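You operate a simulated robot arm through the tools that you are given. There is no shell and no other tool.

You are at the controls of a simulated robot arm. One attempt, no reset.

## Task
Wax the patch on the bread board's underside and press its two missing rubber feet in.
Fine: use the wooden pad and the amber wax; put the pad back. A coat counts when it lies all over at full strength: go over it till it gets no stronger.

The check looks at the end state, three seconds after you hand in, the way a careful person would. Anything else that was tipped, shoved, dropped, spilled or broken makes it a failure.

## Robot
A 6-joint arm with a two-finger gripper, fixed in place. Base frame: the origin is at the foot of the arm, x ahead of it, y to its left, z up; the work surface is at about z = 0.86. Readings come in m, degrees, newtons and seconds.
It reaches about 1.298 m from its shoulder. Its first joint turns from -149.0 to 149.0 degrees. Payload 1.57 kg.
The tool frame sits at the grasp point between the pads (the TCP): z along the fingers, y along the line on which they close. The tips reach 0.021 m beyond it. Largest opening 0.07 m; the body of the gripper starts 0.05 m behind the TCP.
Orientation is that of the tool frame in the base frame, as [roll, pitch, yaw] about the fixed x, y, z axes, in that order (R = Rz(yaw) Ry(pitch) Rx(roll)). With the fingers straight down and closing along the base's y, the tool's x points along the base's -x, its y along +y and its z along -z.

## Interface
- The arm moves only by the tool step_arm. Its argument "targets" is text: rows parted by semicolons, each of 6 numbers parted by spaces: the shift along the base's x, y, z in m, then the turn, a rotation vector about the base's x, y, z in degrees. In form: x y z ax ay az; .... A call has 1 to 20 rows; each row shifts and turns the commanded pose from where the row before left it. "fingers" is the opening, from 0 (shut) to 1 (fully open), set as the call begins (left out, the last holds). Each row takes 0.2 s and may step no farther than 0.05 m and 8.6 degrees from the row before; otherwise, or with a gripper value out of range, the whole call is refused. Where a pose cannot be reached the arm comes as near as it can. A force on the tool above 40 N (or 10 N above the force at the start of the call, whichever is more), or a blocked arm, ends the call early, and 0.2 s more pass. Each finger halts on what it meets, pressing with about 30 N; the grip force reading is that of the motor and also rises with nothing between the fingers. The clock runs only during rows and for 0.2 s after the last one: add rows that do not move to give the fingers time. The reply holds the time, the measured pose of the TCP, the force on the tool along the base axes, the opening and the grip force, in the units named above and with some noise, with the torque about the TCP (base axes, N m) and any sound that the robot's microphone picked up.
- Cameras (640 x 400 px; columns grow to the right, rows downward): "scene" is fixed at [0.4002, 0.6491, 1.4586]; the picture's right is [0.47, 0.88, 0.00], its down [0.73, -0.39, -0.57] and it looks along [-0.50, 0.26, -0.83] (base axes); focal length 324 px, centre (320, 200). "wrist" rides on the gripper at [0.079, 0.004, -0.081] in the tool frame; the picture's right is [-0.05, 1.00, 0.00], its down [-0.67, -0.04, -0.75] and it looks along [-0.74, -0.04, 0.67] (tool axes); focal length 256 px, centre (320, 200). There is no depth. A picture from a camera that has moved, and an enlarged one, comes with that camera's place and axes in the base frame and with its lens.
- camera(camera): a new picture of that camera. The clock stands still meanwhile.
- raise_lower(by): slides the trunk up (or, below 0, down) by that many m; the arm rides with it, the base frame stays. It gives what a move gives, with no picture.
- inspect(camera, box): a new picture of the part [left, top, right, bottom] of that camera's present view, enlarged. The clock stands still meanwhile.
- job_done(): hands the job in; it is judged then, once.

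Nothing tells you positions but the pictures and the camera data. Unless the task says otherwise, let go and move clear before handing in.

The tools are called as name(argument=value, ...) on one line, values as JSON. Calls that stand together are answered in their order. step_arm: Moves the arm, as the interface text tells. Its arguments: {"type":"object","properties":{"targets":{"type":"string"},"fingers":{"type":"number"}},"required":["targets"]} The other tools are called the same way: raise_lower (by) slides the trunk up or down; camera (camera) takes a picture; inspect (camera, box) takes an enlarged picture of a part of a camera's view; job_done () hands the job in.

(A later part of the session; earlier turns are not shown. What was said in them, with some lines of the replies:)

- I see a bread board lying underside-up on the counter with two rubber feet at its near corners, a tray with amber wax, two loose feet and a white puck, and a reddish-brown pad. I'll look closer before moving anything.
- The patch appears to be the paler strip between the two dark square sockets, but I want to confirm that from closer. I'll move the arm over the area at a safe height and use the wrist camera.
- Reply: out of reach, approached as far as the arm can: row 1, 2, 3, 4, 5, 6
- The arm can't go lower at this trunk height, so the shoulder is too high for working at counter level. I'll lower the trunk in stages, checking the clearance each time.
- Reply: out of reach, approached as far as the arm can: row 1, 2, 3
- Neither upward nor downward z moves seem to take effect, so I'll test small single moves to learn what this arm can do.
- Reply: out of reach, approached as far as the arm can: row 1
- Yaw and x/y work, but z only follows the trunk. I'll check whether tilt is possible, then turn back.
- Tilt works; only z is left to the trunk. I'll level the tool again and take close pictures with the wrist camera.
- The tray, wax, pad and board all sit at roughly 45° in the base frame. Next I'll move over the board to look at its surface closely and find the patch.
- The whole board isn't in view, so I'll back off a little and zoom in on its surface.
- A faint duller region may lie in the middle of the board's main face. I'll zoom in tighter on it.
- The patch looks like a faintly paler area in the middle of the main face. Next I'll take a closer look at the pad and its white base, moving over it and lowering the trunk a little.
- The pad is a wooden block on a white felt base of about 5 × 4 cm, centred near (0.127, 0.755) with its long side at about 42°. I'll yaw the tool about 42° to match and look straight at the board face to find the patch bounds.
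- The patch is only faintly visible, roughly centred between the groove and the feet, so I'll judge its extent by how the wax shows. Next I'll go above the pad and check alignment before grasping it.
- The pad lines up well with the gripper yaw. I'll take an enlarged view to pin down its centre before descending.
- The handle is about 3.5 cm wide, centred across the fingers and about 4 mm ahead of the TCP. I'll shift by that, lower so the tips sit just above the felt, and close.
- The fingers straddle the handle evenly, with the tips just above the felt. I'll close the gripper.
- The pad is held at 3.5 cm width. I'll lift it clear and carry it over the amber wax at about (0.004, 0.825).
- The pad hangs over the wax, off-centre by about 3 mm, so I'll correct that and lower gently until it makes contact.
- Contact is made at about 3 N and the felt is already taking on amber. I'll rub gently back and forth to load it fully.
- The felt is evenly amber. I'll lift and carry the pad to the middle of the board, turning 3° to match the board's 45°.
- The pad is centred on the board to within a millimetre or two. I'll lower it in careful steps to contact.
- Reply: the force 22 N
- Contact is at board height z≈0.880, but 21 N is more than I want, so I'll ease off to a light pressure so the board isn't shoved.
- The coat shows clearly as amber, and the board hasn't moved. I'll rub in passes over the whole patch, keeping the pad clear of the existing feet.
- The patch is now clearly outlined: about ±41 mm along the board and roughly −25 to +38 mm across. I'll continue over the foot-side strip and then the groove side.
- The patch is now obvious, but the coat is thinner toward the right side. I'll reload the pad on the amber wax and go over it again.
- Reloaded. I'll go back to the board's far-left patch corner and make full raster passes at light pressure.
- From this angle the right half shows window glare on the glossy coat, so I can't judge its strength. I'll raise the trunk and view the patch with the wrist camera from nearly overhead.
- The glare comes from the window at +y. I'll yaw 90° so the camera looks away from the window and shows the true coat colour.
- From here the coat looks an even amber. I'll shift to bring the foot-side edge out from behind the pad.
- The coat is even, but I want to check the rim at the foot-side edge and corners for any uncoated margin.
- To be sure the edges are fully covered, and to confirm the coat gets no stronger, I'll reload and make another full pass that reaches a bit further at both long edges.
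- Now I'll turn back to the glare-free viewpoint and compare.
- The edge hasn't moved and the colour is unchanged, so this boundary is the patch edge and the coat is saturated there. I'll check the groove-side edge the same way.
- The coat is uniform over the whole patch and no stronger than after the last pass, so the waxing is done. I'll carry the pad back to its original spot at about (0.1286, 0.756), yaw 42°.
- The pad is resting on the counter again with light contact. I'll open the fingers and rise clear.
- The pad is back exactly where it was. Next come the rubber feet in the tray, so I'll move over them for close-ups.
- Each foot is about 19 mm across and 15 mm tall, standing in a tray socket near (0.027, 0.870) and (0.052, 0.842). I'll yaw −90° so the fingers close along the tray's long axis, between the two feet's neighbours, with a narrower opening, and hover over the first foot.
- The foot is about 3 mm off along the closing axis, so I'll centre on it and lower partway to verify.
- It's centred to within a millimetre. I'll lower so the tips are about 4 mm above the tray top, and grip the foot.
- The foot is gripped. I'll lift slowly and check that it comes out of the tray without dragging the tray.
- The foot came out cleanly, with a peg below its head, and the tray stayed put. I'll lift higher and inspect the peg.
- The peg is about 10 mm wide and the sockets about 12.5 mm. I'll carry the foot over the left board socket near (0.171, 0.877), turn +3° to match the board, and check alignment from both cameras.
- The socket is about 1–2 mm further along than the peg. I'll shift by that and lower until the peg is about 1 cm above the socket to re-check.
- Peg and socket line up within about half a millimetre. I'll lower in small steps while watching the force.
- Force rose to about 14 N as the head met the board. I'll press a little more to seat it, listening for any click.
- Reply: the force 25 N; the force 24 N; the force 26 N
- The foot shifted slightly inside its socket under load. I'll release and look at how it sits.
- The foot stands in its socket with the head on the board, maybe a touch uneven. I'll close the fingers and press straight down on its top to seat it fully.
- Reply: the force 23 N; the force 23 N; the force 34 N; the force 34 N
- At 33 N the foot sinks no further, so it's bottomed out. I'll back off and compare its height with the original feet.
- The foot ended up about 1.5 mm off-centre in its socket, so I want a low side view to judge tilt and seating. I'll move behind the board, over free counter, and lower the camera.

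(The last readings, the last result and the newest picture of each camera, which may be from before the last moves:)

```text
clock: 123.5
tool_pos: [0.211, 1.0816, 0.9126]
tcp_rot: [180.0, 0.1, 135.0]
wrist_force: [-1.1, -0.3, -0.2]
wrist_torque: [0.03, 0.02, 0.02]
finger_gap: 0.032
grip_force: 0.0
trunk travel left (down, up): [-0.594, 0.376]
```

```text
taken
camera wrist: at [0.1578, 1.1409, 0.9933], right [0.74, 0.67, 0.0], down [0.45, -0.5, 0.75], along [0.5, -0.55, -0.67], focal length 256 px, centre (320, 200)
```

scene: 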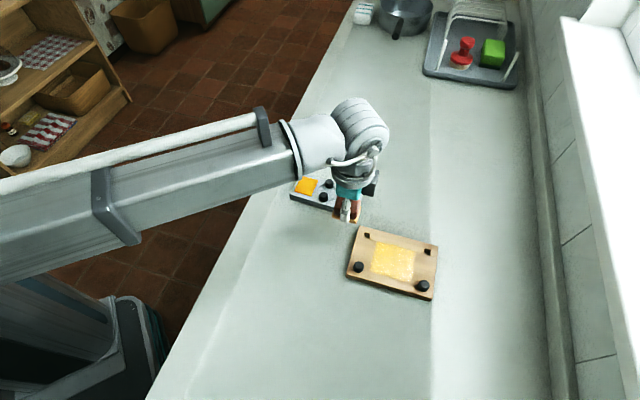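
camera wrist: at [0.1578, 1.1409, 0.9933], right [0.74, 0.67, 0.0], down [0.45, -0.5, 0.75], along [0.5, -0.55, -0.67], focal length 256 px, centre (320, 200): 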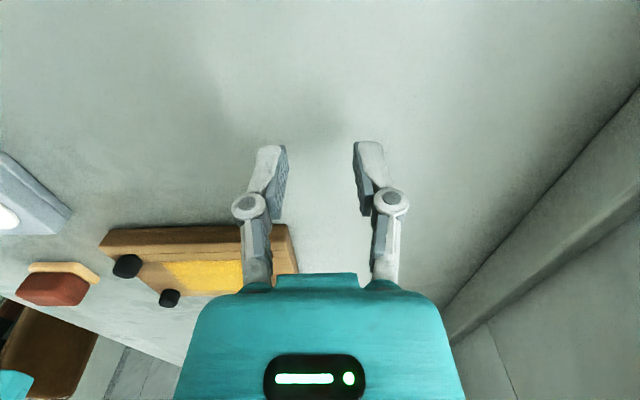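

inspect(camera="wrist", box=[90, 215, 210, 315])

inspect(camera="wrist", box=[100, 240, 150, 285])

```text
4.00 times, centred on (150, 265) of wrist
camera zoom: at [0.1578, 1.1409, 0.9933], right [0.74, 0.67, 0.0], down [0.45, -0.5, 0.75], along [0.5, -0.55, -0.67], focal length 1024 px, centre (1000, -60)
```

zoom: 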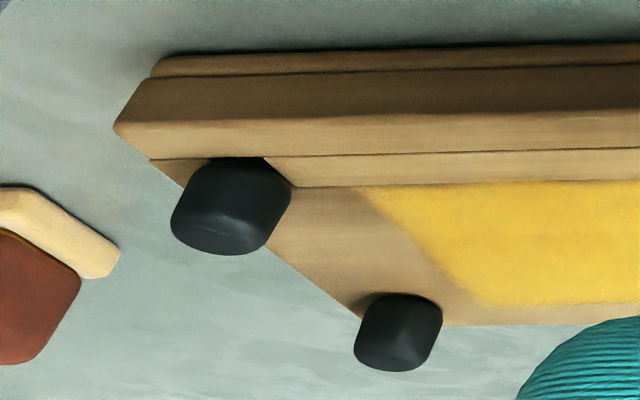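

```text
8.89 times, centred on (125, 262) of wrist
camera zoom: at [0.1578, 1.1409, 0.9933], right [0.74, 0.67, 0.0], down [0.45, -0.5, 0.75], along [0.5, -0.55, -0.67], focal length 2276 px, centre (2053, -356)
```

zoom: 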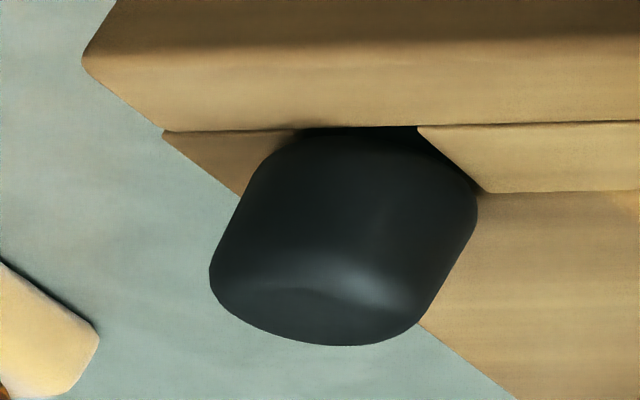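

The foot is upright and flush; it only sits about 1.5–2 mm off-centre, pushed there when I pressed hard. I'll regrip it, nudge it back to the socket centre and leave it without heavy pressing.

raise_lower(by=0.06)

step_arm(targets="-0.00778 -0.04132 0 0 0 0;-0.00778 -0.04132 0 0 0 0;-0.00778 -0.04132 0 0 0 0;-0.00778 -0.04132 0 0 0 0;-0.00778 -0.04132 0 0 0 0;0 0 0 0 0 0")

inspect(camera="wrist", box=[240, 40, 400, 180])

```text
clock: 124.5
tool_pos: [0.2124, 1.0827, 0.9714]
tcp_rot: [180.0, 0.0, 134.9]
wrist_force: [0.6, 0.4, -0.2]
wrist_torque: [-0.01, 0.02, -0.03]
finger_gap: 0.0319
grip_force: 0.1
trunk travel left (down, up): [-0.654, 0.316]
```

```text
clock: 125.9
tool_pos: [0.1751, 0.8761, 0.9722]
tcp_rot: [-179.9, 0.0, 135.0]
wrist_force: [-0.2, -0.1, 0.1]
wrist_torque: [0.02, -0.01, 0.01]
finger_gap: 0.0318
grip_force: 0.0
trunk travel left (down, up): [-0.654, 0.316]
```

```text
2.86 times, centred on (320, 110) of wrist
camera zoom: at [0.1196, 0.9349, 1.0533], right [0.74, 0.67, 0.0], down [0.45, -0.5, 0.75], along [0.5, -0.55, -0.67], focal length 731 px, centre (320, 457)
```

zoom: 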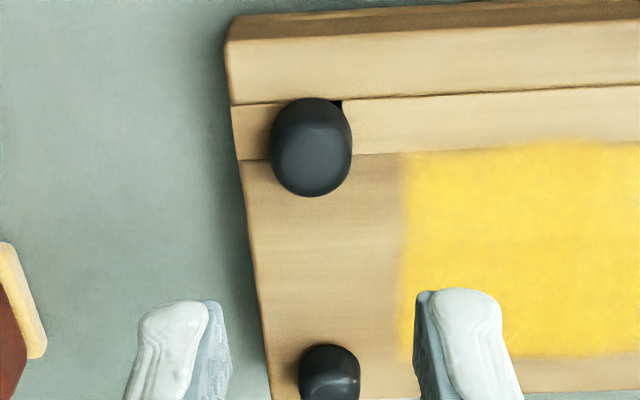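

step_arm(targets="-0.0012 0.0005 0 0 0 0;0 0 0 0 0 0")

raise_lower(by=-0.065)

step_arm(targets="0 0 0 0 0 0;0 0 0 0 0 0;0 0 0 0 0 0;-0.00045 0.00045 0 0 0 0;-0.00045 0.00045 0 0 0 0;0 0 0 0 0 0", fingers=0)

inspect(camera="wrist", box=[240, 80, 400, 220])

inspect(camera="scene", box=[345, 210, 395, 255])

```text
clock: 126.5
tool_pos: [0.1726, 0.8759, 0.972]
tcp_rot: [-179.9, 0.0, 134.9]
wrist_force: [0.0, -0.2, -0.2]
wrist_torque: [0.02, 0.01, -0.03]
finger_gap: 0.0319
grip_force: 0.0
trunk travel left (down, up): [-0.654, 0.316]
```

```text
clock: 127.5
tool_pos: [0.1715, 0.8762, 0.9076]
tcp_rot: [180.0, 0.0, 135.1]
wrist_force: [0.0, 0.0, -0.1]
wrist_torque: [0.0, -0.03, -0.03]
finger_gap: 0.0319
grip_force: 0.0
trunk travel left (down, up): [-0.589, 0.381]
```

```text
clock: 128.9
tool_pos: [0.1723, 0.8774, 0.9071]
tcp_rot: [-180.0, 0.0, 135.0]
wrist_force: [0.6, -0.3, 1.1]
wrist_torque: [0.0, -0.05, -0.01]
finger_gap: 0.0143
grip_force: 30.1
trunk travel left (down, up): [-0.589, 0.381]
```

```text
2.86 times, centred on (320, 150) of wrist
camera zoom: at [0.1177, 0.9363, 0.9883], right [0.74, 0.67, 0.0], down [0.45, -0.5, 0.75], along [0.5, -0.55, -0.67], focal length 731 px, centre (320, 343)
```

zoom: 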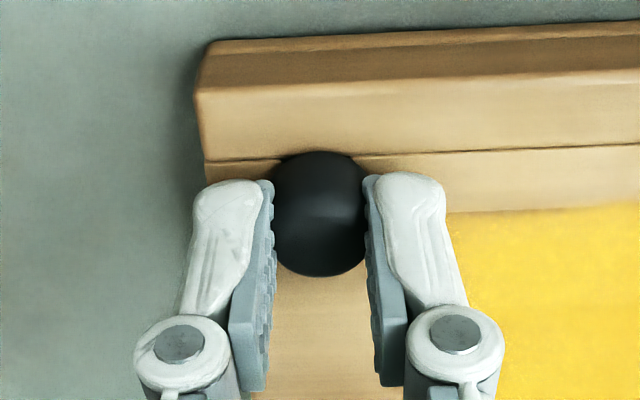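

```text
8.89 times, centred on (370, 232) of scene
camera zoom: at [0.4002, 0.6491, 1.4586], right [0.47, 0.88, 0.0], down [0.73, -0.39, -0.57], along [-0.5, 0.26, -0.83], focal length 2883 px, centre (-124, -89)
```

zoom: 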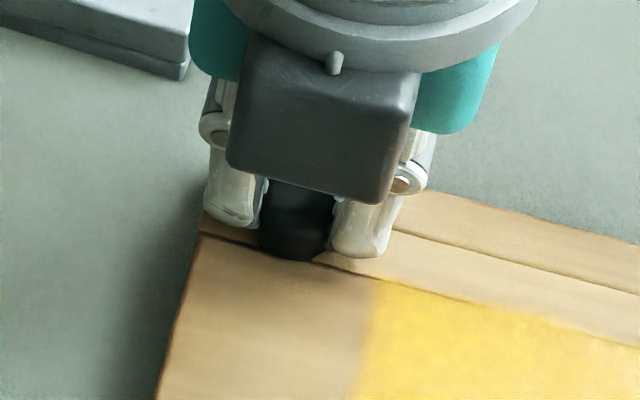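

raise_lower(by=-0.0012)

step_arm(targets="0 0 0 0 0 0")

```text
clock: 129.4
tool_pos: [0.1702, 0.8764, 0.9073]
tcp_rot: [179.9, -0.1, 135.0]
wrist_force: [2.0, 3.6, 15.4]
wrist_torque: [0.04, -0.04, -0.03]
finger_gap: 0.0145
grip_force: 30.0
trunk travel left (down, up): [-0.587, 0.383]
```

```text
clock: 129.8
tool_pos: [0.1722, 0.8757, 0.9067]
tcp_rot: [179.8, 0.0, 135.0]
wrist_force: [1.4, 4.6, 16.0]
wrist_torque: [0.09, -0.04, -0.02]
finger_gap: 0.0144
grip_force: 29.8
trunk travel left (down, up): [-0.587, 0.383]
```

It's firm at 15 N. I'll relieve the load, release and check the position from above.

raise_lower(by=0.0009)

step_arm(targets="0 0 0 0 0 0;0 0 0 0 0 0;0 0 0 0 0 0", fingers=0.457)

raise_lower(by=0.065)

inspect(camera="wrist", box=[240, 40, 400, 180])

inspect(camera="scene", box=[348, 225, 380, 275])

```text
clock: 130.3
tool_pos: [0.1717, 0.877, 0.9068]
tcp_rot: [179.9, 0.0, 135.1]
wrist_force: [1.2, -1.0, 4.7]
wrist_torque: [0.01, 0.01, -0.03]
finger_gap: 0.0146
grip_force: 29.7
trunk travel left (down, up): [-0.588, 0.382]
```

```text
clock: 131.2
tool_pos: [0.1721, 0.8774, 0.9074]
tcp_rot: [-179.9, 0.0, 135.0]
wrist_force: [-0.6, 0.9, 0.0]
wrist_torque: [0.02, 0.0, 0.02]
finger_gap: 0.0323
grip_force: 0.0
trunk travel left (down, up): [-0.588, 0.382]
```

```text
clock: 132.2
tool_pos: [0.1721, 0.8766, 0.9712]
tcp_rot: [179.9, 0.0, 135.0]
wrist_force: [0.2, 0.3, -0.6]
wrist_torque: [-0.07, -0.01, -0.02]
finger_gap: 0.0319
grip_force: 0.0
trunk travel left (down, up): [-0.653, 0.317]
```

```text
2.86 times, centred on (320, 110) of wrist
camera zoom: at [0.1175, 0.9366, 1.0528], right [0.74, 0.67, 0.0], down [0.45, -0.5, 0.75], along [0.5, -0.55, -0.67], focal length 731 px, centre (320, 457)
```

zoom: 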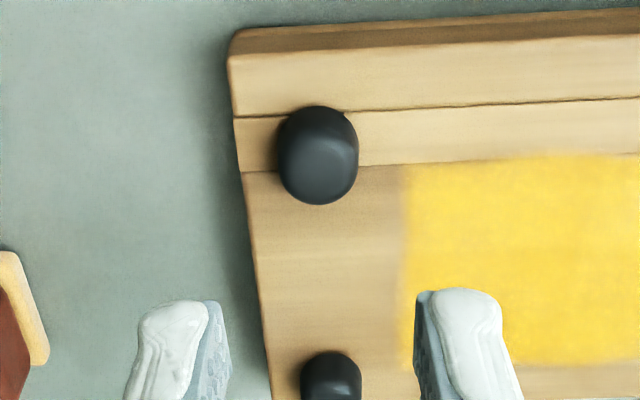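

```text
8.00 times, centred on (364, 250) of scene
camera zoom: at [0.4002, 0.6491, 1.4586], right [0.47, 0.88, 0.0], down [0.73, -0.39, -0.57], along [-0.5, 0.26, -0.83], focal length 2595 px, centre (-32, -200)
```

zoom: 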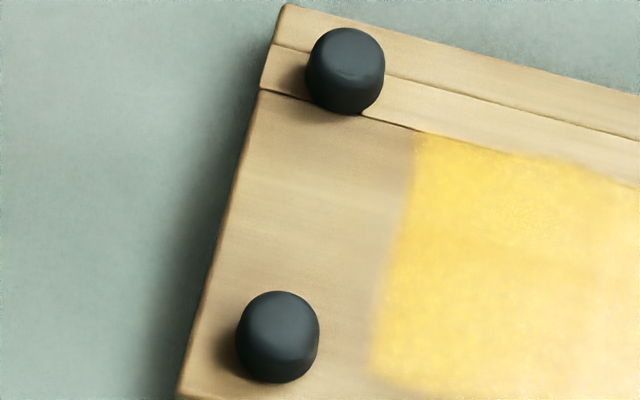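

The first foot now sits centred over its socket. I'll go for the second foot in the tray near (0.0525, 0.842), turning back 3° to match the tray.

step_arm(targets="-0.02953 -0.00893 0 0 0 -0.75;-0.02953 -0.00893 0 0 0 -0.75;-0.02953 -0.00893 0 0 0 -0.75;-0.02953 -0.00893 0 0 0 -0.75;0 0 0 0 0 0", fingers=0.457)

inspect(camera="wrist", box=[240, 40, 400, 180])

inspect(camera="scene", box=[290, 150, 360, 215])

```text
clock: 133.4
tool_pos: [0.0538, 0.8421, 0.9723]
tcp_rot: [180.0, -0.1, 132.0]
wrist_force: [0.2, 0.1, -0.6]
wrist_torque: [0.0, -0.02, -0.02]
finger_gap: 0.0319
grip_force: 0.0
trunk travel left (down, up): [-0.653, 0.317]
```

```text
2.86 times, centred on (320, 110) of wrist
camera zoom: at [0.0027, 0.9034, 1.0529], right [0.78, 0.63, 0.0], down [0.42, -0.52, 0.75], along [0.47, -0.58, -0.67], focal length 731 px, centre (320, 457)
```

zoom: 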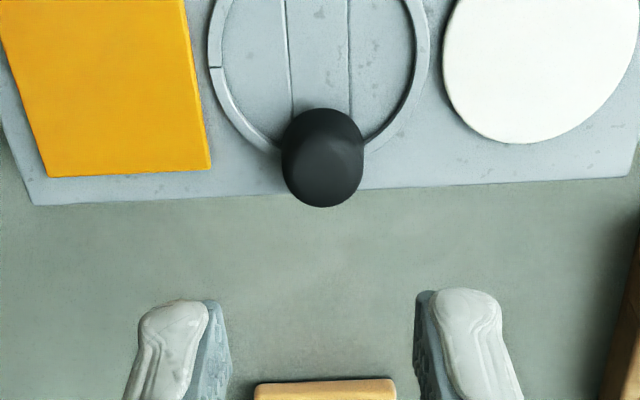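

```text
6.15 times, centred on (325, 182) of scene
camera zoom: at [0.4002, 0.6491, 1.4586], right [0.47, 0.88, 0.0], down [0.73, -0.39, -0.57], along [-0.5, 0.26, -0.83], focal length 1996 px, centre (289, 308)
```

zoom: 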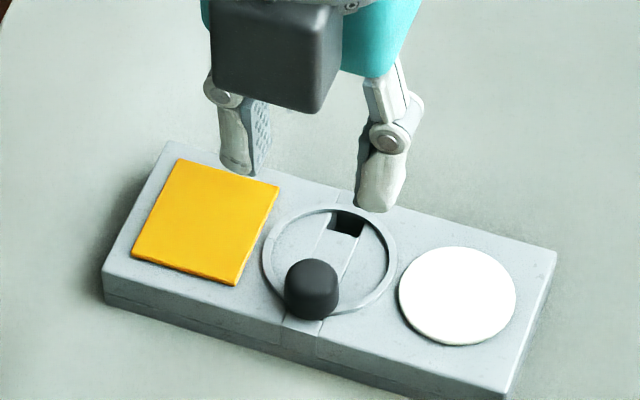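

step_arm(targets="0.0006 -0.0001 0 0 0 0;0 0 0 0 0 0")

raise_lower(by=-0.047)

inspect(camera="wrist", box=[240, 60, 400, 200])

```text
clock: 134.0
tool_pos: [0.0537, 0.8418, 0.9726]
tcp_rot: [180.0, 0.0, 132.0]
wrist_force: [0.0, 0.3, -0.4]
wrist_torque: [0.01, 0.02, -0.04]
finger_gap: 0.0319
grip_force: 0.0
trunk travel left (down, up): [-0.653, 0.317]
```

```text
clock: 134.9
tool_pos: [0.0544, 0.8424, 0.9252]
tcp_rot: [-180.0, -0.1, 132.0]
wrist_force: [-0.7, 0.9, 0.9]
wrist_torque: [-0.02, 0.02, 0.02]
finger_gap: 0.0318
grip_force: 0.2
trunk travel left (down, up): [-0.606, 0.364]
```

```text
2.86 times, centred on (320, 130) of wrist
camera zoom: at [0.0035, 0.9034, 1.0059], right [0.78, 0.63, 0.0], down [0.42, -0.52, 0.75], along [0.47, -0.58, -0.67], focal length 731 px, centre (320, 400)
```

zoom: 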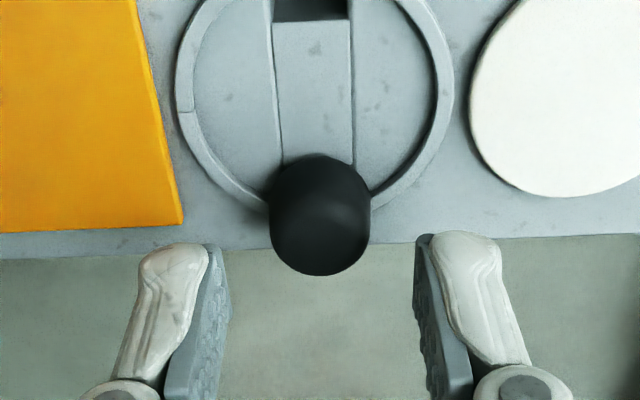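

It matches the first pick's geometry. I'll lower and grip.

raise_lower(by=-0.0172)

step_arm(targets="0 0 0 0 0 0;0 0 0 0 0 0;0 0 0 0 0 0;0 0 0 0 0 0", fingers=0)

raise_lower(by=0.012)

inspect(camera="scene", box=[290, 160, 360, 215])

```text
clock: 135.5
tool_pos: [0.0547, 0.843, 0.9087]
tcp_rot: [-179.9, 0.1, 132.1]
wrist_force: [-0.5, 0.0, 0.2]
wrist_torque: [-0.02, -0.01, 0.0]
finger_gap: 0.0319
grip_force: 0.1
trunk travel left (down, up): [-0.589, 0.381]
```

```text
clock: 136.5
tool_pos: [0.0538, 0.8409, 0.9074]
tcp_rot: [180.0, 0.0, 132.0]
wrist_force: [0.1, -0.2, 1.6]
wrist_torque: [-0.02, 0.0, 0.01]
finger_gap: 0.0149
grip_force: 29.6
trunk travel left (down, up): [-0.589, 0.381]
```

```text
clock: 137.1
tool_pos: [0.0556, 0.8422, 0.9192]
tcp_rot: [180.0, 0.0, 132.0]
wrist_force: [0.0, -0.5, -0.6]
wrist_torque: [-0.03, -0.01, 0.02]
finger_gap: 0.0149
grip_force: 29.6
trunk travel left (down, up): [-0.601, 0.369]
```

```text
7.27 times, centred on (325, 188) of scene
camera zoom: at [0.4002, 0.6491, 1.4586], right [0.47, 0.88, 0.0], down [0.73, -0.39, -0.57], along [-0.5, 0.26, -0.83], focal length 2359 px, centre (284, 291)
```

zoom: 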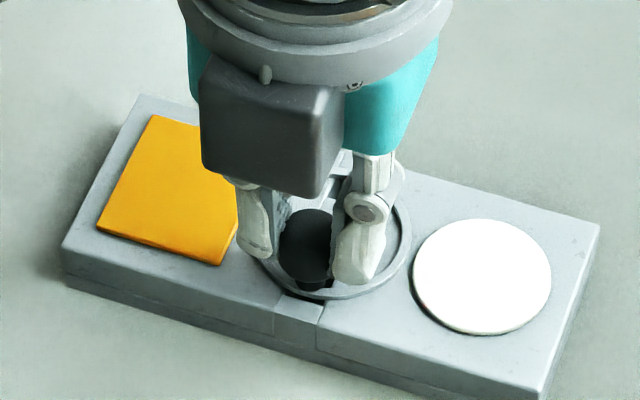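

Lifted cleanly. I'll raise it and carry it to the right socket near (0.256, 0.962), turning +3°.

raise_lower(by=0.05)

step_arm(targets="0.0405 0.02408 0 0 0 0.6;0.0405 0.02408 0 0 0 0.6;0.0405 0.02408 0 0 0 0.6;0.0405 0.02408 0 0 0 0.6;0.0405 0.02408 0 0 0 0.6;0 0 0 0 0 0")

inspect(camera="wrist", box=[240, 40, 400, 180])

inspect(camera="scene", box=[390, 215, 450, 265])

```text
clock: 138.0
tool_pos: [0.0544, 0.8428, 0.9695]
tcp_rot: [-179.9, 0.0, 132.0]
wrist_force: [0.1, -0.4, 0.1]
wrist_torque: [-0.01, -0.02, 0.02]
finger_gap: 0.0146
grip_force: 30.6
trunk travel left (down, up): [-0.651, 0.319]
```

```text
clock: 139.4
tool_pos: [0.258, 0.9627, 0.9692]
tcp_rot: [180.0, 0.0, 135.1]
wrist_force: [1.3, -0.4, 0.6]
wrist_torque: [0.0, 0.02, -0.02]
finger_gap: 0.0147
grip_force: 30.5
trunk travel left (down, up): [-0.651, 0.319]
```

```text
2.86 times, centred on (320, 110) of wrist
camera zoom: at [0.2031, 1.0217, 1.0505], right [0.74, 0.67, 0.0], down [0.45, -0.5, 0.75], along [0.5, -0.55, -0.67], focal length 731 px, centre (320, 457)
```

zoom: 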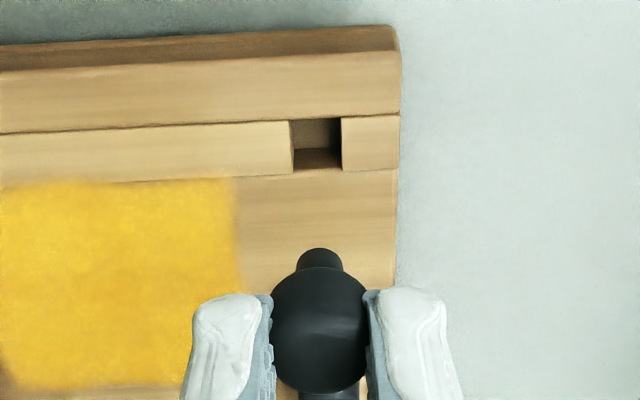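

```text
8.00 times, centred on (420, 240) of scene
camera zoom: at [0.4002, 0.6491, 1.4586], right [0.47, 0.88, 0.0], down [0.73, -0.39, -0.57], along [-0.5, 0.26, -0.83], focal length 2595 px, centre (-480, -120)
```

zoom: 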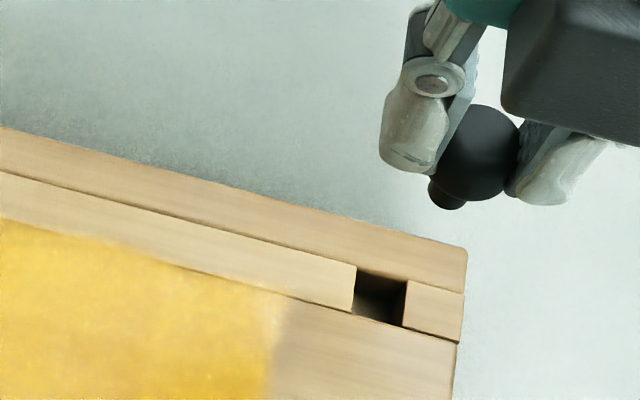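

step_arm(targets="0.0006 -0.0018 0 0 0 0;0 0 0 0 0 0")

raise_lower(by=-0.045)

inspect(camera="wrist", box=[240, 60, 400, 200])

inspect(camera="scene", box=[395, 220, 445, 265])

```text
clock: 140.0
tool_pos: [0.2575, 0.96, 0.9684]
tcp_rot: [-180.0, 0.0, 135.1]
wrist_force: [0.9, -0.4, 0.1]
wrist_torque: [0.0, 0.0, -0.01]
finger_gap: 0.0145
grip_force: 30.2
trunk travel left (down, up): [-0.651, 0.319]
```

```text
clock: 140.9
tool_pos: [0.2579, 0.9604, 0.9257]
tcp_rot: [-179.9, 0.0, 134.8]
wrist_force: [-0.4, -0.9, 0.6]
wrist_torque: [0.01, 0.0, -0.02]
finger_gap: 0.0148
grip_force: 30.1
trunk travel left (down, up): [-0.606, 0.364]
```

```text
2.86 times, centred on (320, 130) of wrist
camera zoom: at [0.2035, 1.0195, 1.0057], right [0.74, 0.67, 0.0], down [0.45, -0.5, 0.75], along [0.5, -0.55, -0.67], focal length 731 px, centre (320, 400)
```

zoom: 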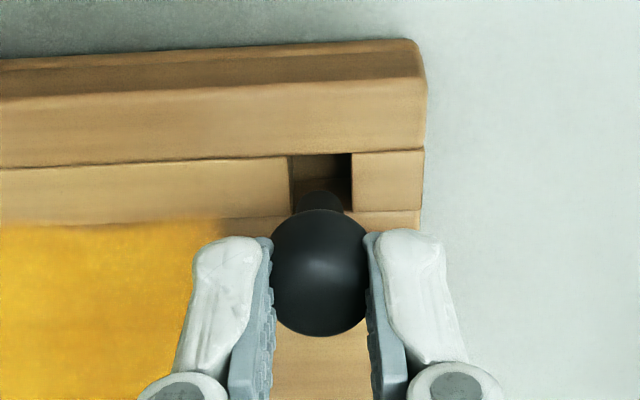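

```text
8.89 times, centred on (420, 242) of scene
camera zoom: at [0.4002, 0.6491, 1.4586], right [0.47, 0.88, 0.0], down [0.73, -0.39, -0.57], along [-0.5, 0.26, -0.83], focal length 2883 px, centre (-569, -178)
```

zoom: 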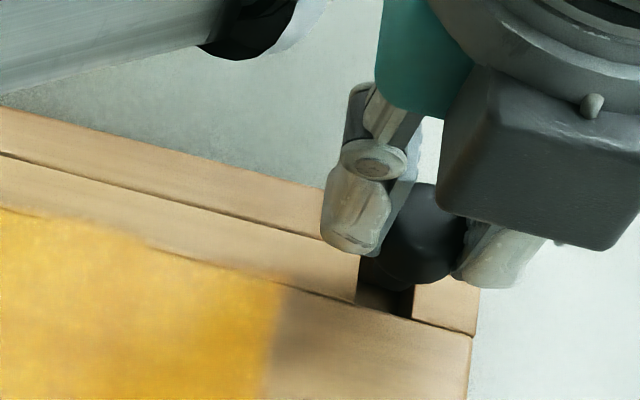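

Aligned to within half a millimetre again. I'll lower in steps.

raise_lower(by=-0.008)

raise_lower(by=-0.003)

raise_lower(by=-0.003)

inspect(camera="scene", box=[395, 220, 445, 265])

inspect(camera="wrist", box=[240, 80, 400, 220])

```text
clock: 141.5
tool_pos: [0.2569, 0.9606, 0.9163]
tcp_rot: [-180.0, 0.0, 135.0]
wrist_force: [-0.6, -0.6, 0.3]
wrist_torque: [0.0, 0.0, 0.0]
finger_gap: 0.0144
grip_force: 30.4
trunk travel left (down, up): [-0.598, 0.372]
```

```text
clock: 142.0
tool_pos: [0.2576, 0.9607, 0.9146]
tcp_rot: [-180.0, 0.0, 134.9]
wrist_force: [0.7, -0.6, 0.2]
wrist_torque: [0.01, 0.01, 0.01]
finger_gap: 0.0146
grip_force: 30.3
trunk travel left (down, up): [-0.595, 0.375]
```

```text
clock: 142.5
tool_pos: [0.2571, 0.9609, 0.9109]
tcp_rot: [180.0, 0.0, 135.0]
wrist_force: [0.4, 0.5, 0.0]
wrist_torque: [0.02, -0.01, -0.02]
finger_gap: 0.0144
grip_force: 30.2
trunk travel left (down, up): [-0.592, 0.378]
```

```text
8.89 times, centred on (420, 242) of scene
camera zoom: at [0.4002, 0.6491, 1.4586], right [0.47, 0.88, 0.0], down [0.73, -0.39, -0.57], along [-0.5, 0.26, -0.83], focal length 2883 px, centre (-569, -178)
```

zoom: 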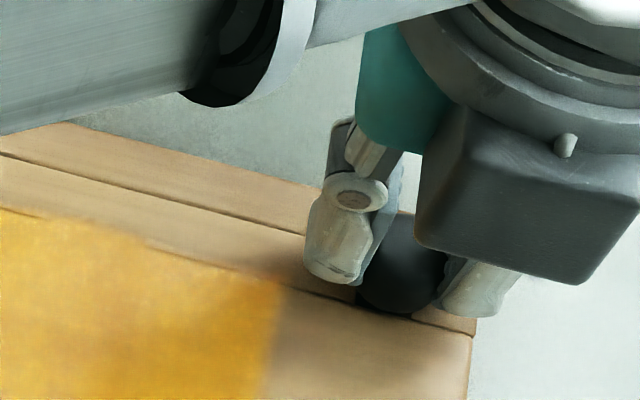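

```text
2.86 times, centred on (320, 150) of wrist
camera zoom: at [0.2036, 1.0196, 0.9917], right [0.74, 0.67, 0.0], down [0.45, -0.5, 0.75], along [0.5, -0.55, -0.67], focal length 731 px, centre (320, 343)
```

zoom: 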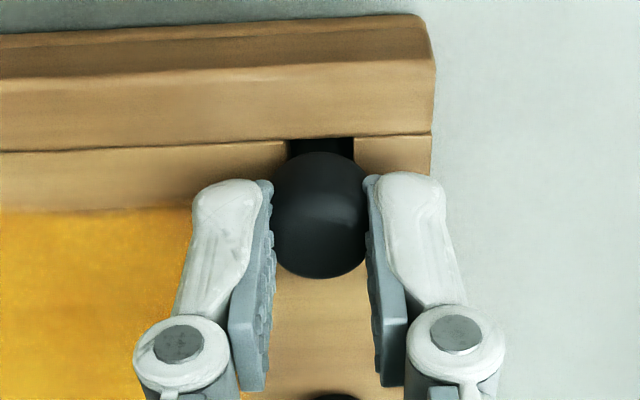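

raise_lower(by=-0.003)

raise_lower(by=-0.0015)

raise_lower(by=-0.0008)

```text
clock: 143.1
tool_pos: [0.2576, 0.9603, 0.9078]
tcp_rot: [180.0, 0.0, 135.0]
wrist_force: [0.2, 0.7, 0.5]
wrist_torque: [-0.01, 0.02, -0.02]
finger_gap: 0.0146
grip_force: 30.1
trunk travel left (down, up): [-0.589, 0.381]
```

```text
clock: 143.6
tool_pos: [0.2585, 0.9601, 0.9066]
tcp_rot: [179.9, 0.0, 135.0]
wrist_force: [0.3, 0.4, 2.6]
wrist_torque: [0.06, -0.05, 0.04]
finger_gap: 0.0145
grip_force: 29.9
trunk travel left (down, up): [-0.588, 0.382]
```

```text
clock: 144.1
tool_pos: [0.2575, 0.9601, 0.9045]
tcp_rot: [179.9, 0.1, 134.9]
wrist_force: [0.2, 3.3, 10.6]
wrist_torque: [0.06, 0.02, 0.03]
finger_gap: 0.0146
grip_force: 29.3
trunk travel left (down, up): [-0.587, 0.383]
```

The head is on the board at about 10 N. I'll press to around 18 N, then relieve and release.

raise_lower(by=-0.0007)

raise_lower(by=0.0015)

step_arm(targets="0 0 0 0 0 0;0 0 0 0 0 0;0 0 0 0 0 0", fingers=0.457)

raise_lower(by=0.065)

inspect(camera="wrist", box=[240, 40, 400, 180])

inspect(camera="scene", box=[395, 220, 445, 265])

```text
clock: 144.6
tool_pos: [0.2568, 0.9592, 0.9066]
tcp_rot: [179.9, 0.0, 135.1]
wrist_force: [1.7, 6.0, 17.5]
wrist_torque: [0.16, -0.05, 0.0]
finger_gap: 0.0149
grip_force: 30.0
trunk travel left (down, up): [-0.586, 0.384]
```

```text
clock: 145.1
tool_pos: [0.257, 0.9603, 0.9059]
tcp_rot: [-180.0, 0.0, 135.0]
wrist_force: [-1.1, 0.1, 2.0]
wrist_torque: [0.01, -0.05, -0.04]
finger_gap: 0.0144
grip_force: 30.5
trunk travel left (down, up): [-0.588, 0.382]
```

```text
clock: 145.9
tool_pos: [0.2577, 0.9608, 0.9056]
tcp_rot: [180.0, 0.0, 135.0]
wrist_force: [0.2, -0.5, -0.2]
wrist_torque: [-0.01, 0.02, 0.02]
finger_gap: 0.0319
grip_force: 0.1
trunk travel left (down, up): [-0.588, 0.382]
```

```text
clock: 146.9
tool_pos: [0.2584, 0.9604, 0.971]
tcp_rot: [179.9, 0.0, 135.0]
wrist_force: [0.3, -0.1, -0.2]
wrist_torque: [0.02, 0.01, -0.02]
finger_gap: 0.032
grip_force: 0.0
trunk travel left (down, up): [-0.653, 0.317]
```

```text
2.86 times, centred on (320, 110) of wrist
camera zoom: at [0.2036, 1.0197, 1.052], right [0.74, 0.67, 0.0], down [0.45, -0.5, 0.75], along [0.5, -0.55, -0.67], focal length 731 px, centre (320, 457)
```

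zoom: 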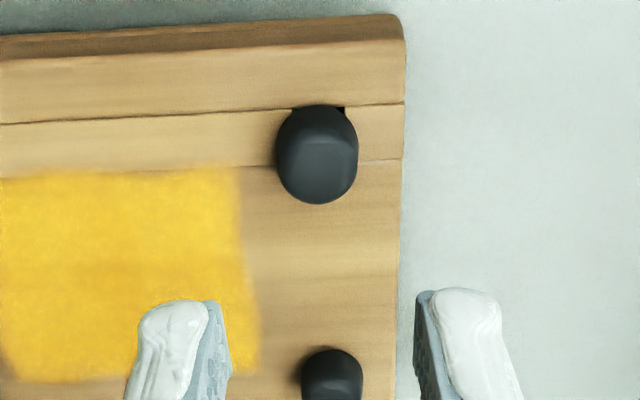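

```text
8.89 times, centred on (420, 242) of scene
camera zoom: at [0.4002, 0.6491, 1.4586], right [0.47, 0.88, 0.0], down [0.73, -0.39, -0.57], along [-0.5, 0.26, -0.83], focal length 2883 px, centre (-569, -178)
```

zoom: 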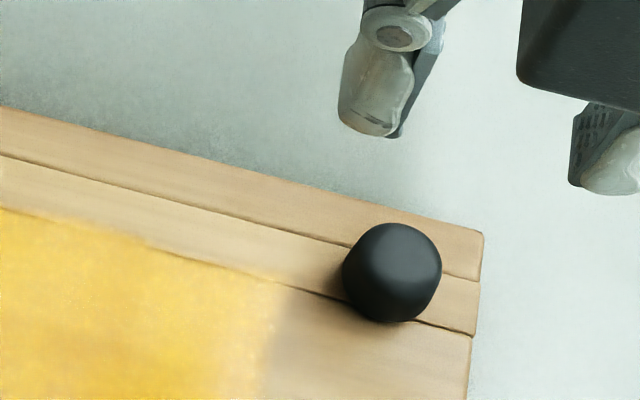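

The right foot is in, but about 1 mm off toward the patch. I'll regrip it gently, nudge it back to centre and release without heavy pressing.

raise_lower(by=-0.065)

step_arm(targets="0 0 0 0 0 0;0 0 0 0 0 0;0 0 0 0 0 0;-0.0004 0.0004 0 0 0 0;-0.0004 0.0004 0 0 0 0;0 0 0 0 0 0", fingers=0)

raise_lower(by=-0.0008)

raise_lower(by=0.0006)

step_arm(targets="0 0 0 0 0 0;0 0 0 0 0 0;0 0 0 0 0 0", fingers=0.457)

raise_lower(by=0.065)

inspect(camera="wrist", box=[240, 40, 400, 180])

inspect(camera="scene", box=[345, 222, 445, 302])

```text
clock: 148.0
tool_pos: [0.2586, 0.9611, 0.906]
tcp_rot: [180.0, -0.1, 135.0]
wrist_force: [0.2, -0.2, -0.2]
wrist_torque: [0.03, 0.0, 0.01]
finger_gap: 0.0319
grip_force: 0.1
trunk travel left (down, up): [-0.588, 0.382]
```

```text
clock: 149.4
tool_pos: [0.2563, 0.9616, 0.9062]
tcp_rot: [180.0, 0.0, 135.0]
wrist_force: [-0.1, -0.3, 0.4]
wrist_torque: [0.01, 0.03, 0.0]
finger_gap: 0.0147
grip_force: 30.2
trunk travel left (down, up): [-0.588, 0.382]
```

```text
clock: 149.9
tool_pos: [0.2575, 0.9612, 0.9049]
tcp_rot: [180.0, 0.0, 135.0]
wrist_force: [-0.5, 2.9, 6.9]
wrist_torque: [0.05, 0.02, 0.0]
finger_gap: 0.0147
grip_force: 30.0
trunk travel left (down, up): [-0.587, 0.383]
```

```text
clock: 150.4
tool_pos: [0.2565, 0.9621, 0.9068]
tcp_rot: [180.0, 0.0, 135.0]
wrist_force: [0.8, 0.9, 2.1]
wrist_torque: [0.05, 0.0, 0.01]
finger_gap: 0.0142
grip_force: 29.6
trunk travel left (down, up): [-0.587, 0.383]
```

```text
clock: 151.2
tool_pos: [0.2557, 0.9611, 0.9061]
tcp_rot: [180.0, 0.0, 135.0]
wrist_force: [0.3, 0.5, 0.2]
wrist_torque: [0.01, -0.01, 0.0]
finger_gap: 0.032
grip_force: 0.1
trunk travel left (down, up): [-0.587, 0.383]
```

```text
clock: 152.2
tool_pos: [0.2562, 0.962, 0.9716]
tcp_rot: [180.0, 0.0, 135.0]
wrist_force: [-0.4, 0.2, 0.1]
wrist_torque: [0.01, 0.04, -0.03]
finger_gap: 0.032
grip_force: 0.0
trunk travel left (down, up): [-0.652, 0.318]
```

```text
2.86 times, centred on (320, 110) of wrist
camera zoom: at [0.2028, 1.0205, 1.0518], right [0.74, 0.67, 0.0], down [0.45, -0.5, 0.75], along [0.5, -0.55, -0.67], focal length 731 px, centre (320, 457)
```

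zoom: 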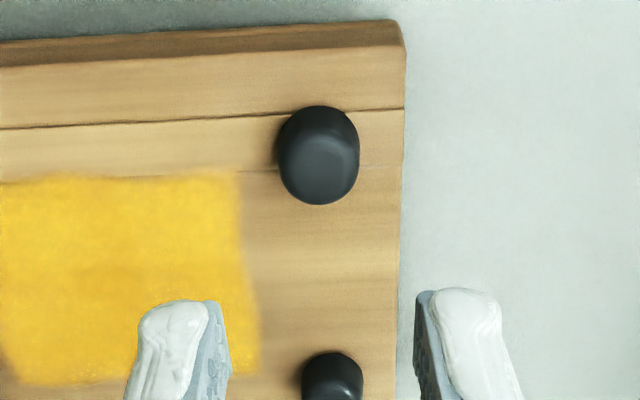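

```text
5.00 times, centred on (395, 262) of scene
camera zoom: at [0.4002, 0.6491, 1.4586], right [0.47, 0.88, 0.0], down [0.73, -0.39, -0.57], along [-0.5, 0.26, -0.83], focal length 1622 px, centre (-55, -110)
```

zoom: 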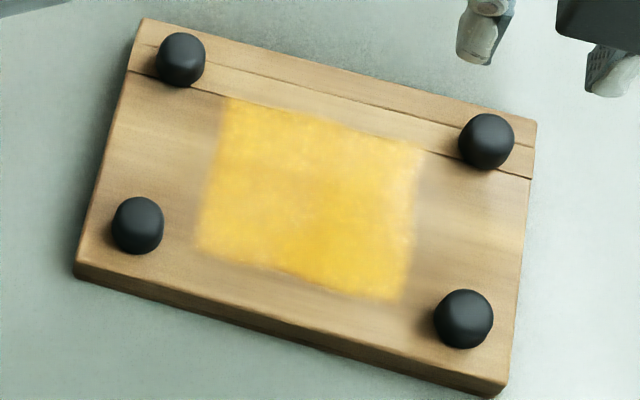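

Both feet are in and all four look alike. With the arm shading the glare, I'll take another critical look at coat uniformity.

inspect(camera="scene", box=[375, 235, 432, 285])

inspect(camera="scene", box=[355, 222, 400, 262])

```text
8.00 times, centred on (404, 260) of scene
camera zoom: at [0.4002, 0.6491, 1.4586], right [0.47, 0.88, 0.0], down [0.73, -0.39, -0.57], along [-0.5, 0.26, -0.83], focal length 2595 px, centre (-348, -280)
```

zoom: 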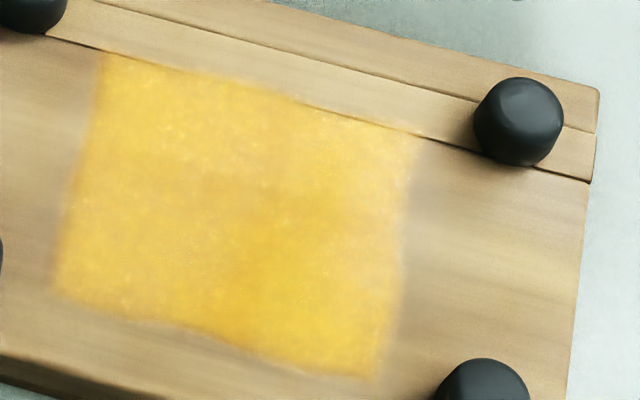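

```text
10.00 times, centred on (378, 242) of scene
camera zoom: at [0.4002, 0.6491, 1.4586], right [0.47, 0.88, 0.0], down [0.73, -0.39, -0.57], along [-0.5, 0.26, -0.83], focal length 3244 px, centre (-255, -220)
```

zoom: 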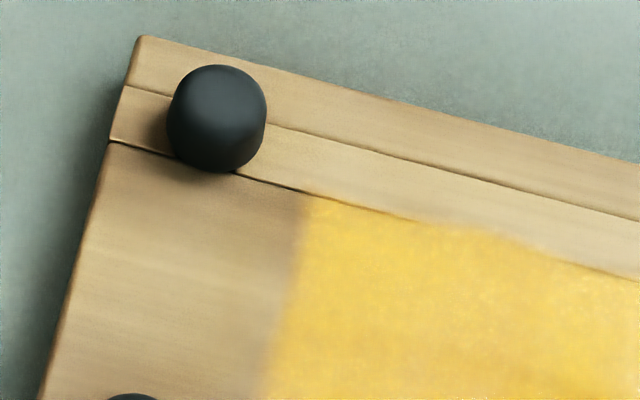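

The coat looks complete and even. Last, I'll take a low-angle view to confirm both new feet are upright and flush like the originals.

step_arm(targets="-0.0428 -0.00625 0 0 0 0;-0.0428 -0.00625 0 0 0 0;-0.0428 -0.00625 0 0 0 0;-0.0428 -0.00625 0 0 0 0;0 0 0 0 0 0")

raise_lower(by=-0.035)

camera(camera="wrist")

inspect(camera="wrist", box=[440, 180, 560, 280])

```text
clock: 153.4
tool_pos: [0.0853, 0.9342, 0.9701]
tcp_rot: [-179.9, 0.0, 134.9]
wrist_force: [-0.3, 0.6, 0.2]
wrist_torque: [0.0, -0.02, 0.01]
finger_gap: 0.0321
grip_force: 0.0
trunk travel left (down, up): [-0.652, 0.318]
```

```text
clock: 154.2
tool_pos: [0.0857, 0.9344, 0.9359]
tcp_rot: [180.0, -0.1, 135.0]
wrist_force: [0.8, 0.2, 0.7]
wrist_torque: [0.02, 0.0, 0.0]
finger_gap: 0.0321
grip_force: 0.1
trunk travel left (down, up): [-0.617, 0.353]
```

```text
taken
camera wrist: at [0.032, 0.9936, 1.017], right [0.74, 0.67, 0.0], down [0.45, -0.5, 0.75], along [0.5, -0.55, -0.67], focal length 256 px, centre (320, 200)
```

wrist: 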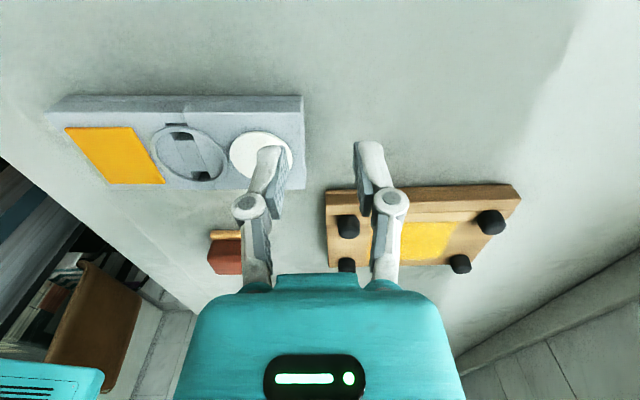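

```text
4.00 times, centred on (500, 230) of wrist
camera zoom: at [0.032, 0.9936, 1.017], right [0.74, 0.67, 0.0], down [0.45, -0.5, 0.75], along [0.5, -0.55, -0.67], focal length 1024 px, centre (-400, 80)
```

zoom: 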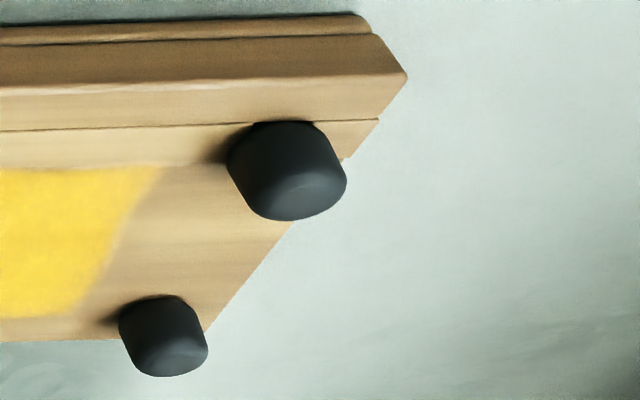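

inspect(camera="wrist", box=[470, 200, 520, 245])

inspect(camera="wrist", box=[322, 200, 372, 245])

inspect(camera="wrist", box=[440, 240, 490, 285])

```text
8.89 times, centred on (495, 222) of wrist
camera zoom: at [0.032, 0.9936, 1.017], right [0.74, 0.67, 0.0], down [0.45, -0.5, 0.75], along [0.5, -0.55, -0.67], focal length 2276 px, centre (-1236, 0)
```

zoom: 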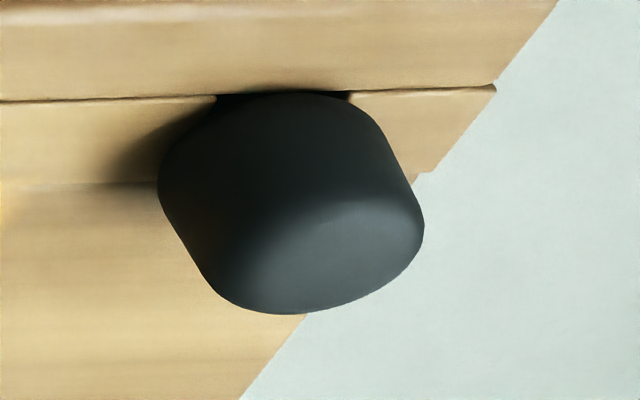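

```text
8.89 times, centred on (347, 222) of wrist
camera zoom: at [0.032, 0.9936, 1.017], right [0.74, 0.67, 0.0], down [0.45, -0.5, 0.75], along [0.5, -0.55, -0.67], focal length 2276 px, centre (80, 0)
```

zoom: 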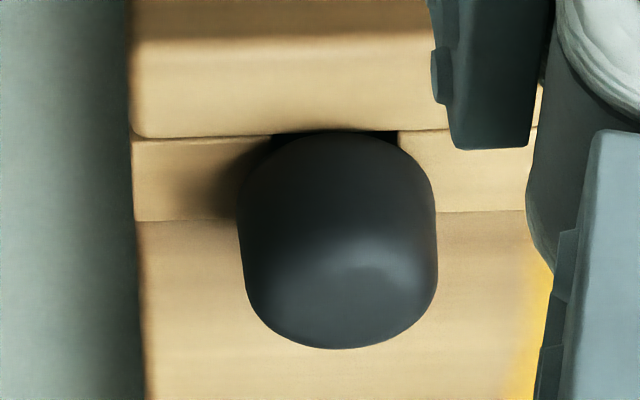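

```text
8.89 times, centred on (465, 262) of wrist
camera zoom: at [0.032, 0.9936, 1.017], right [0.74, 0.67, 0.0], down [0.45, -0.5, 0.75], along [0.5, -0.55, -0.67], focal length 2276 px, centre (-969, -356)
```

zoom: 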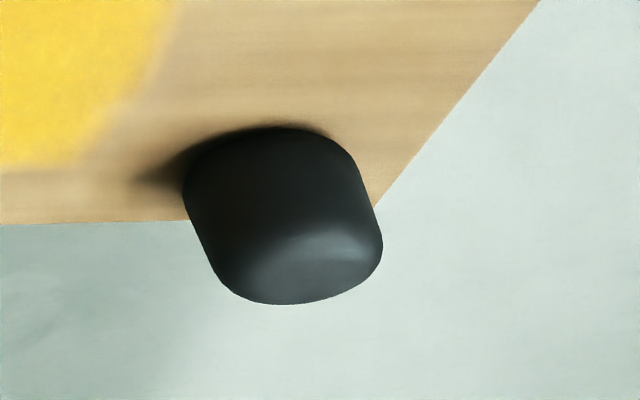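

Both new feet stand upright with no gap showing. As a last height check, I'll view an original foot from the same overhead geometry for comparison.

raise_lower(by=0.035)

step_arm(targets="0.0445 -0.0051 0 0 0 0;0.0445 -0.0051 0 0 0 0;0.0445 -0.0051 0 0 0 0;0.0445 -0.0051 0 0 0 0;0.0445 -0.0051 0 0 0 0;0 0 0 0 0 0")

inspect(camera="wrist", box=[240, 40, 400, 180])

camera(camera="wrist")

```text
clock: 155.0
tool_pos: [0.0855, 0.9346, 0.9713]
tcp_rot: [180.0, 0.0, 135.0]
wrist_force: [-0.8, 0.2, -0.3]
wrist_torque: [0.01, 0.02, 0.04]
finger_gap: 0.0319
grip_force: 0.0
trunk travel left (down, up): [-0.652, 0.318]
```

```text
clock: 156.4
tool_pos: [0.3106, 0.9081, 0.971]
tcp_rot: [180.0, 0.0, 135.0]
wrist_force: [0.3, 0.5, 0.2]
wrist_torque: [-0.01, 0.01, 0.0]
finger_gap: 0.0321
grip_force: 0.0
trunk travel left (down, up): [-0.652, 0.318]
```

```text
2.86 times, centred on (320, 110) of wrist
camera zoom: at [0.2553, 0.9677, 1.0519], right [0.74, 0.67, 0.0], down [0.45, -0.5, 0.74], along [0.5, -0.55, -0.67], focal length 731 px, centre (320, 457)
```

zoom: 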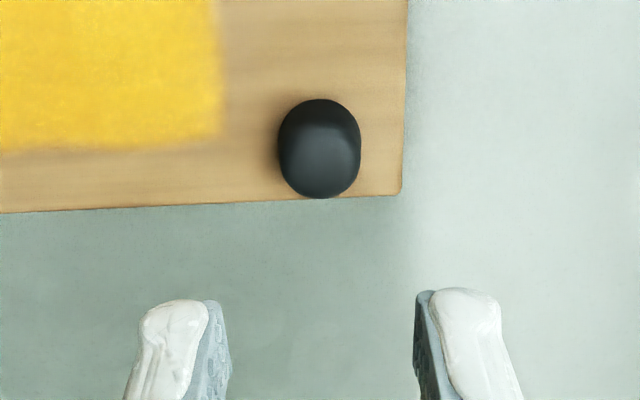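

```text
taken
camera wrist: at [0.2553, 0.9677, 1.0519], right [0.74, 0.67, 0.0], down [0.45, -0.5, 0.74], along [0.5, -0.55, -0.67], focal length 256 px, centre (320, 200)
```

wrist: 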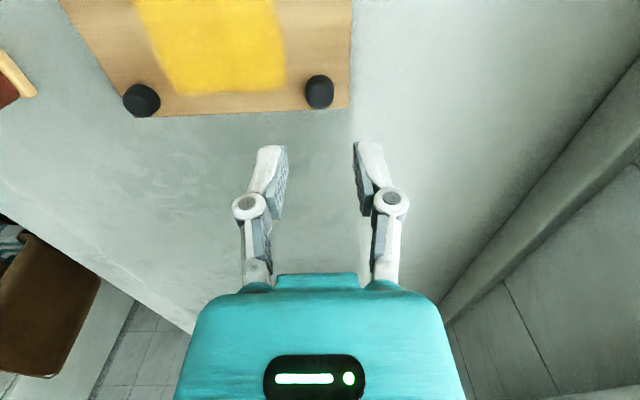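

The original and new feet match in size and height to within measuring error, so everything is in place. I'll rise clear, retreat toward the start pose and make a final overall check.

raise_lower(by=0.18)

step_arm(targets="-0.015 -0.04 0 0 0 0;-0.015 -0.04 0 0 0 0;-0.015 -0.04 0 0 0 0;-0.02 -0.04 0 0 0 0;-0.03 -0.03 0 0 0 0;-0.03 -0.03 0 0 0 0;0 0 0 0 0 0")

camera(camera="scene")

inspect(camera="scene", box=[270, 160, 460, 310])

```text
clock: 158.4
tool_pos: [0.3085, 0.9081, 1.151]
tcp_rot: [-180.0, 0.0, 135.0]
wrist_force: [-0.2, -0.2, -0.4]
wrist_torque: [0.02, 0.0, -0.02]
finger_gap: 0.0318
grip_force: 0.0
trunk travel left (down, up): [-0.832, 0.138]
```

```text
clock: 160.0
tool_pos: [0.1826, 0.69, 1.1524]
tcp_rot: [-180.0, -0.1, 134.9]
wrist_force: [0.5, 0.6, 1.0]
wrist_torque: [0.01, -0.03, -0.01]
finger_gap: 0.0319
grip_force: 0.1
trunk travel left (down, up): [-0.832, 0.138]
```

```text
taken
```

scene: 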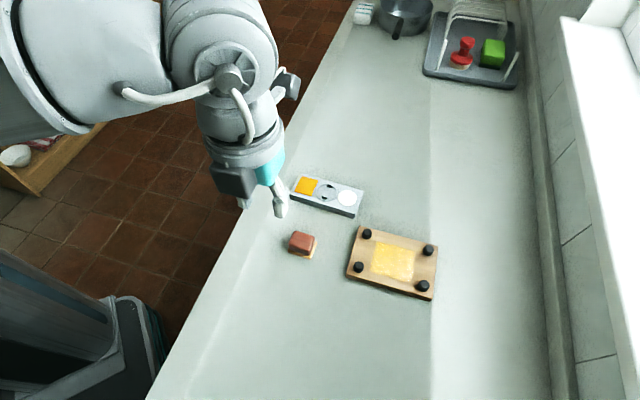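

```text
2.67 times, centred on (365, 235) of scene
camera zoom: at [0.4002, 0.6491, 1.4586], right [0.47, 0.88, 0.0], down [0.73, -0.39, -0.57], along [-0.5, 0.26, -0.83], focal length 865 px, centre (200, 107)
```

zoom: 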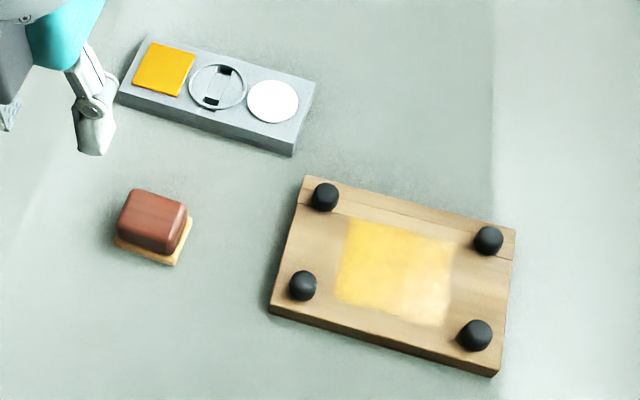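

The final check shows an even amber coat on the patch and four matching feet on the board. The pad, tray and board sit exactly where they were, and the gripper is empty and clear. I'm handing the job in.

job_done()

```text
The job is handed in.
```

I've handed the job in: the patch is waxed, both missing feet are in the board, and the wooden pad is back in its place. The result hasn't come back yet.

- **Wax:** I went over the patch three times with the amber wax, reloading the pad each time. The second and third passes looked the same from an angle without glare, so I judged the coat full and even out to the edges.
- **Feet:** Both feet sit upright and centred over their sockets, with their heads resting on the board. My measurements put them within about 1 mm of the original feet in height. The left one did not sink further under 33 N. The right one was pressed to about 18 N and stopped at the same height.
- **A slip along the way:** Pressing the left foot hard pushed it about 1.5–2 mm off centre, and the right foot moved about 1 mm. I gripped each one again and moved it back to the middle of its socket.
- **Everything else:** The tray, board and pad line up with the first pictures, and I saw nothing tipped or spilled. The gripper is open, empty and clear of the work.
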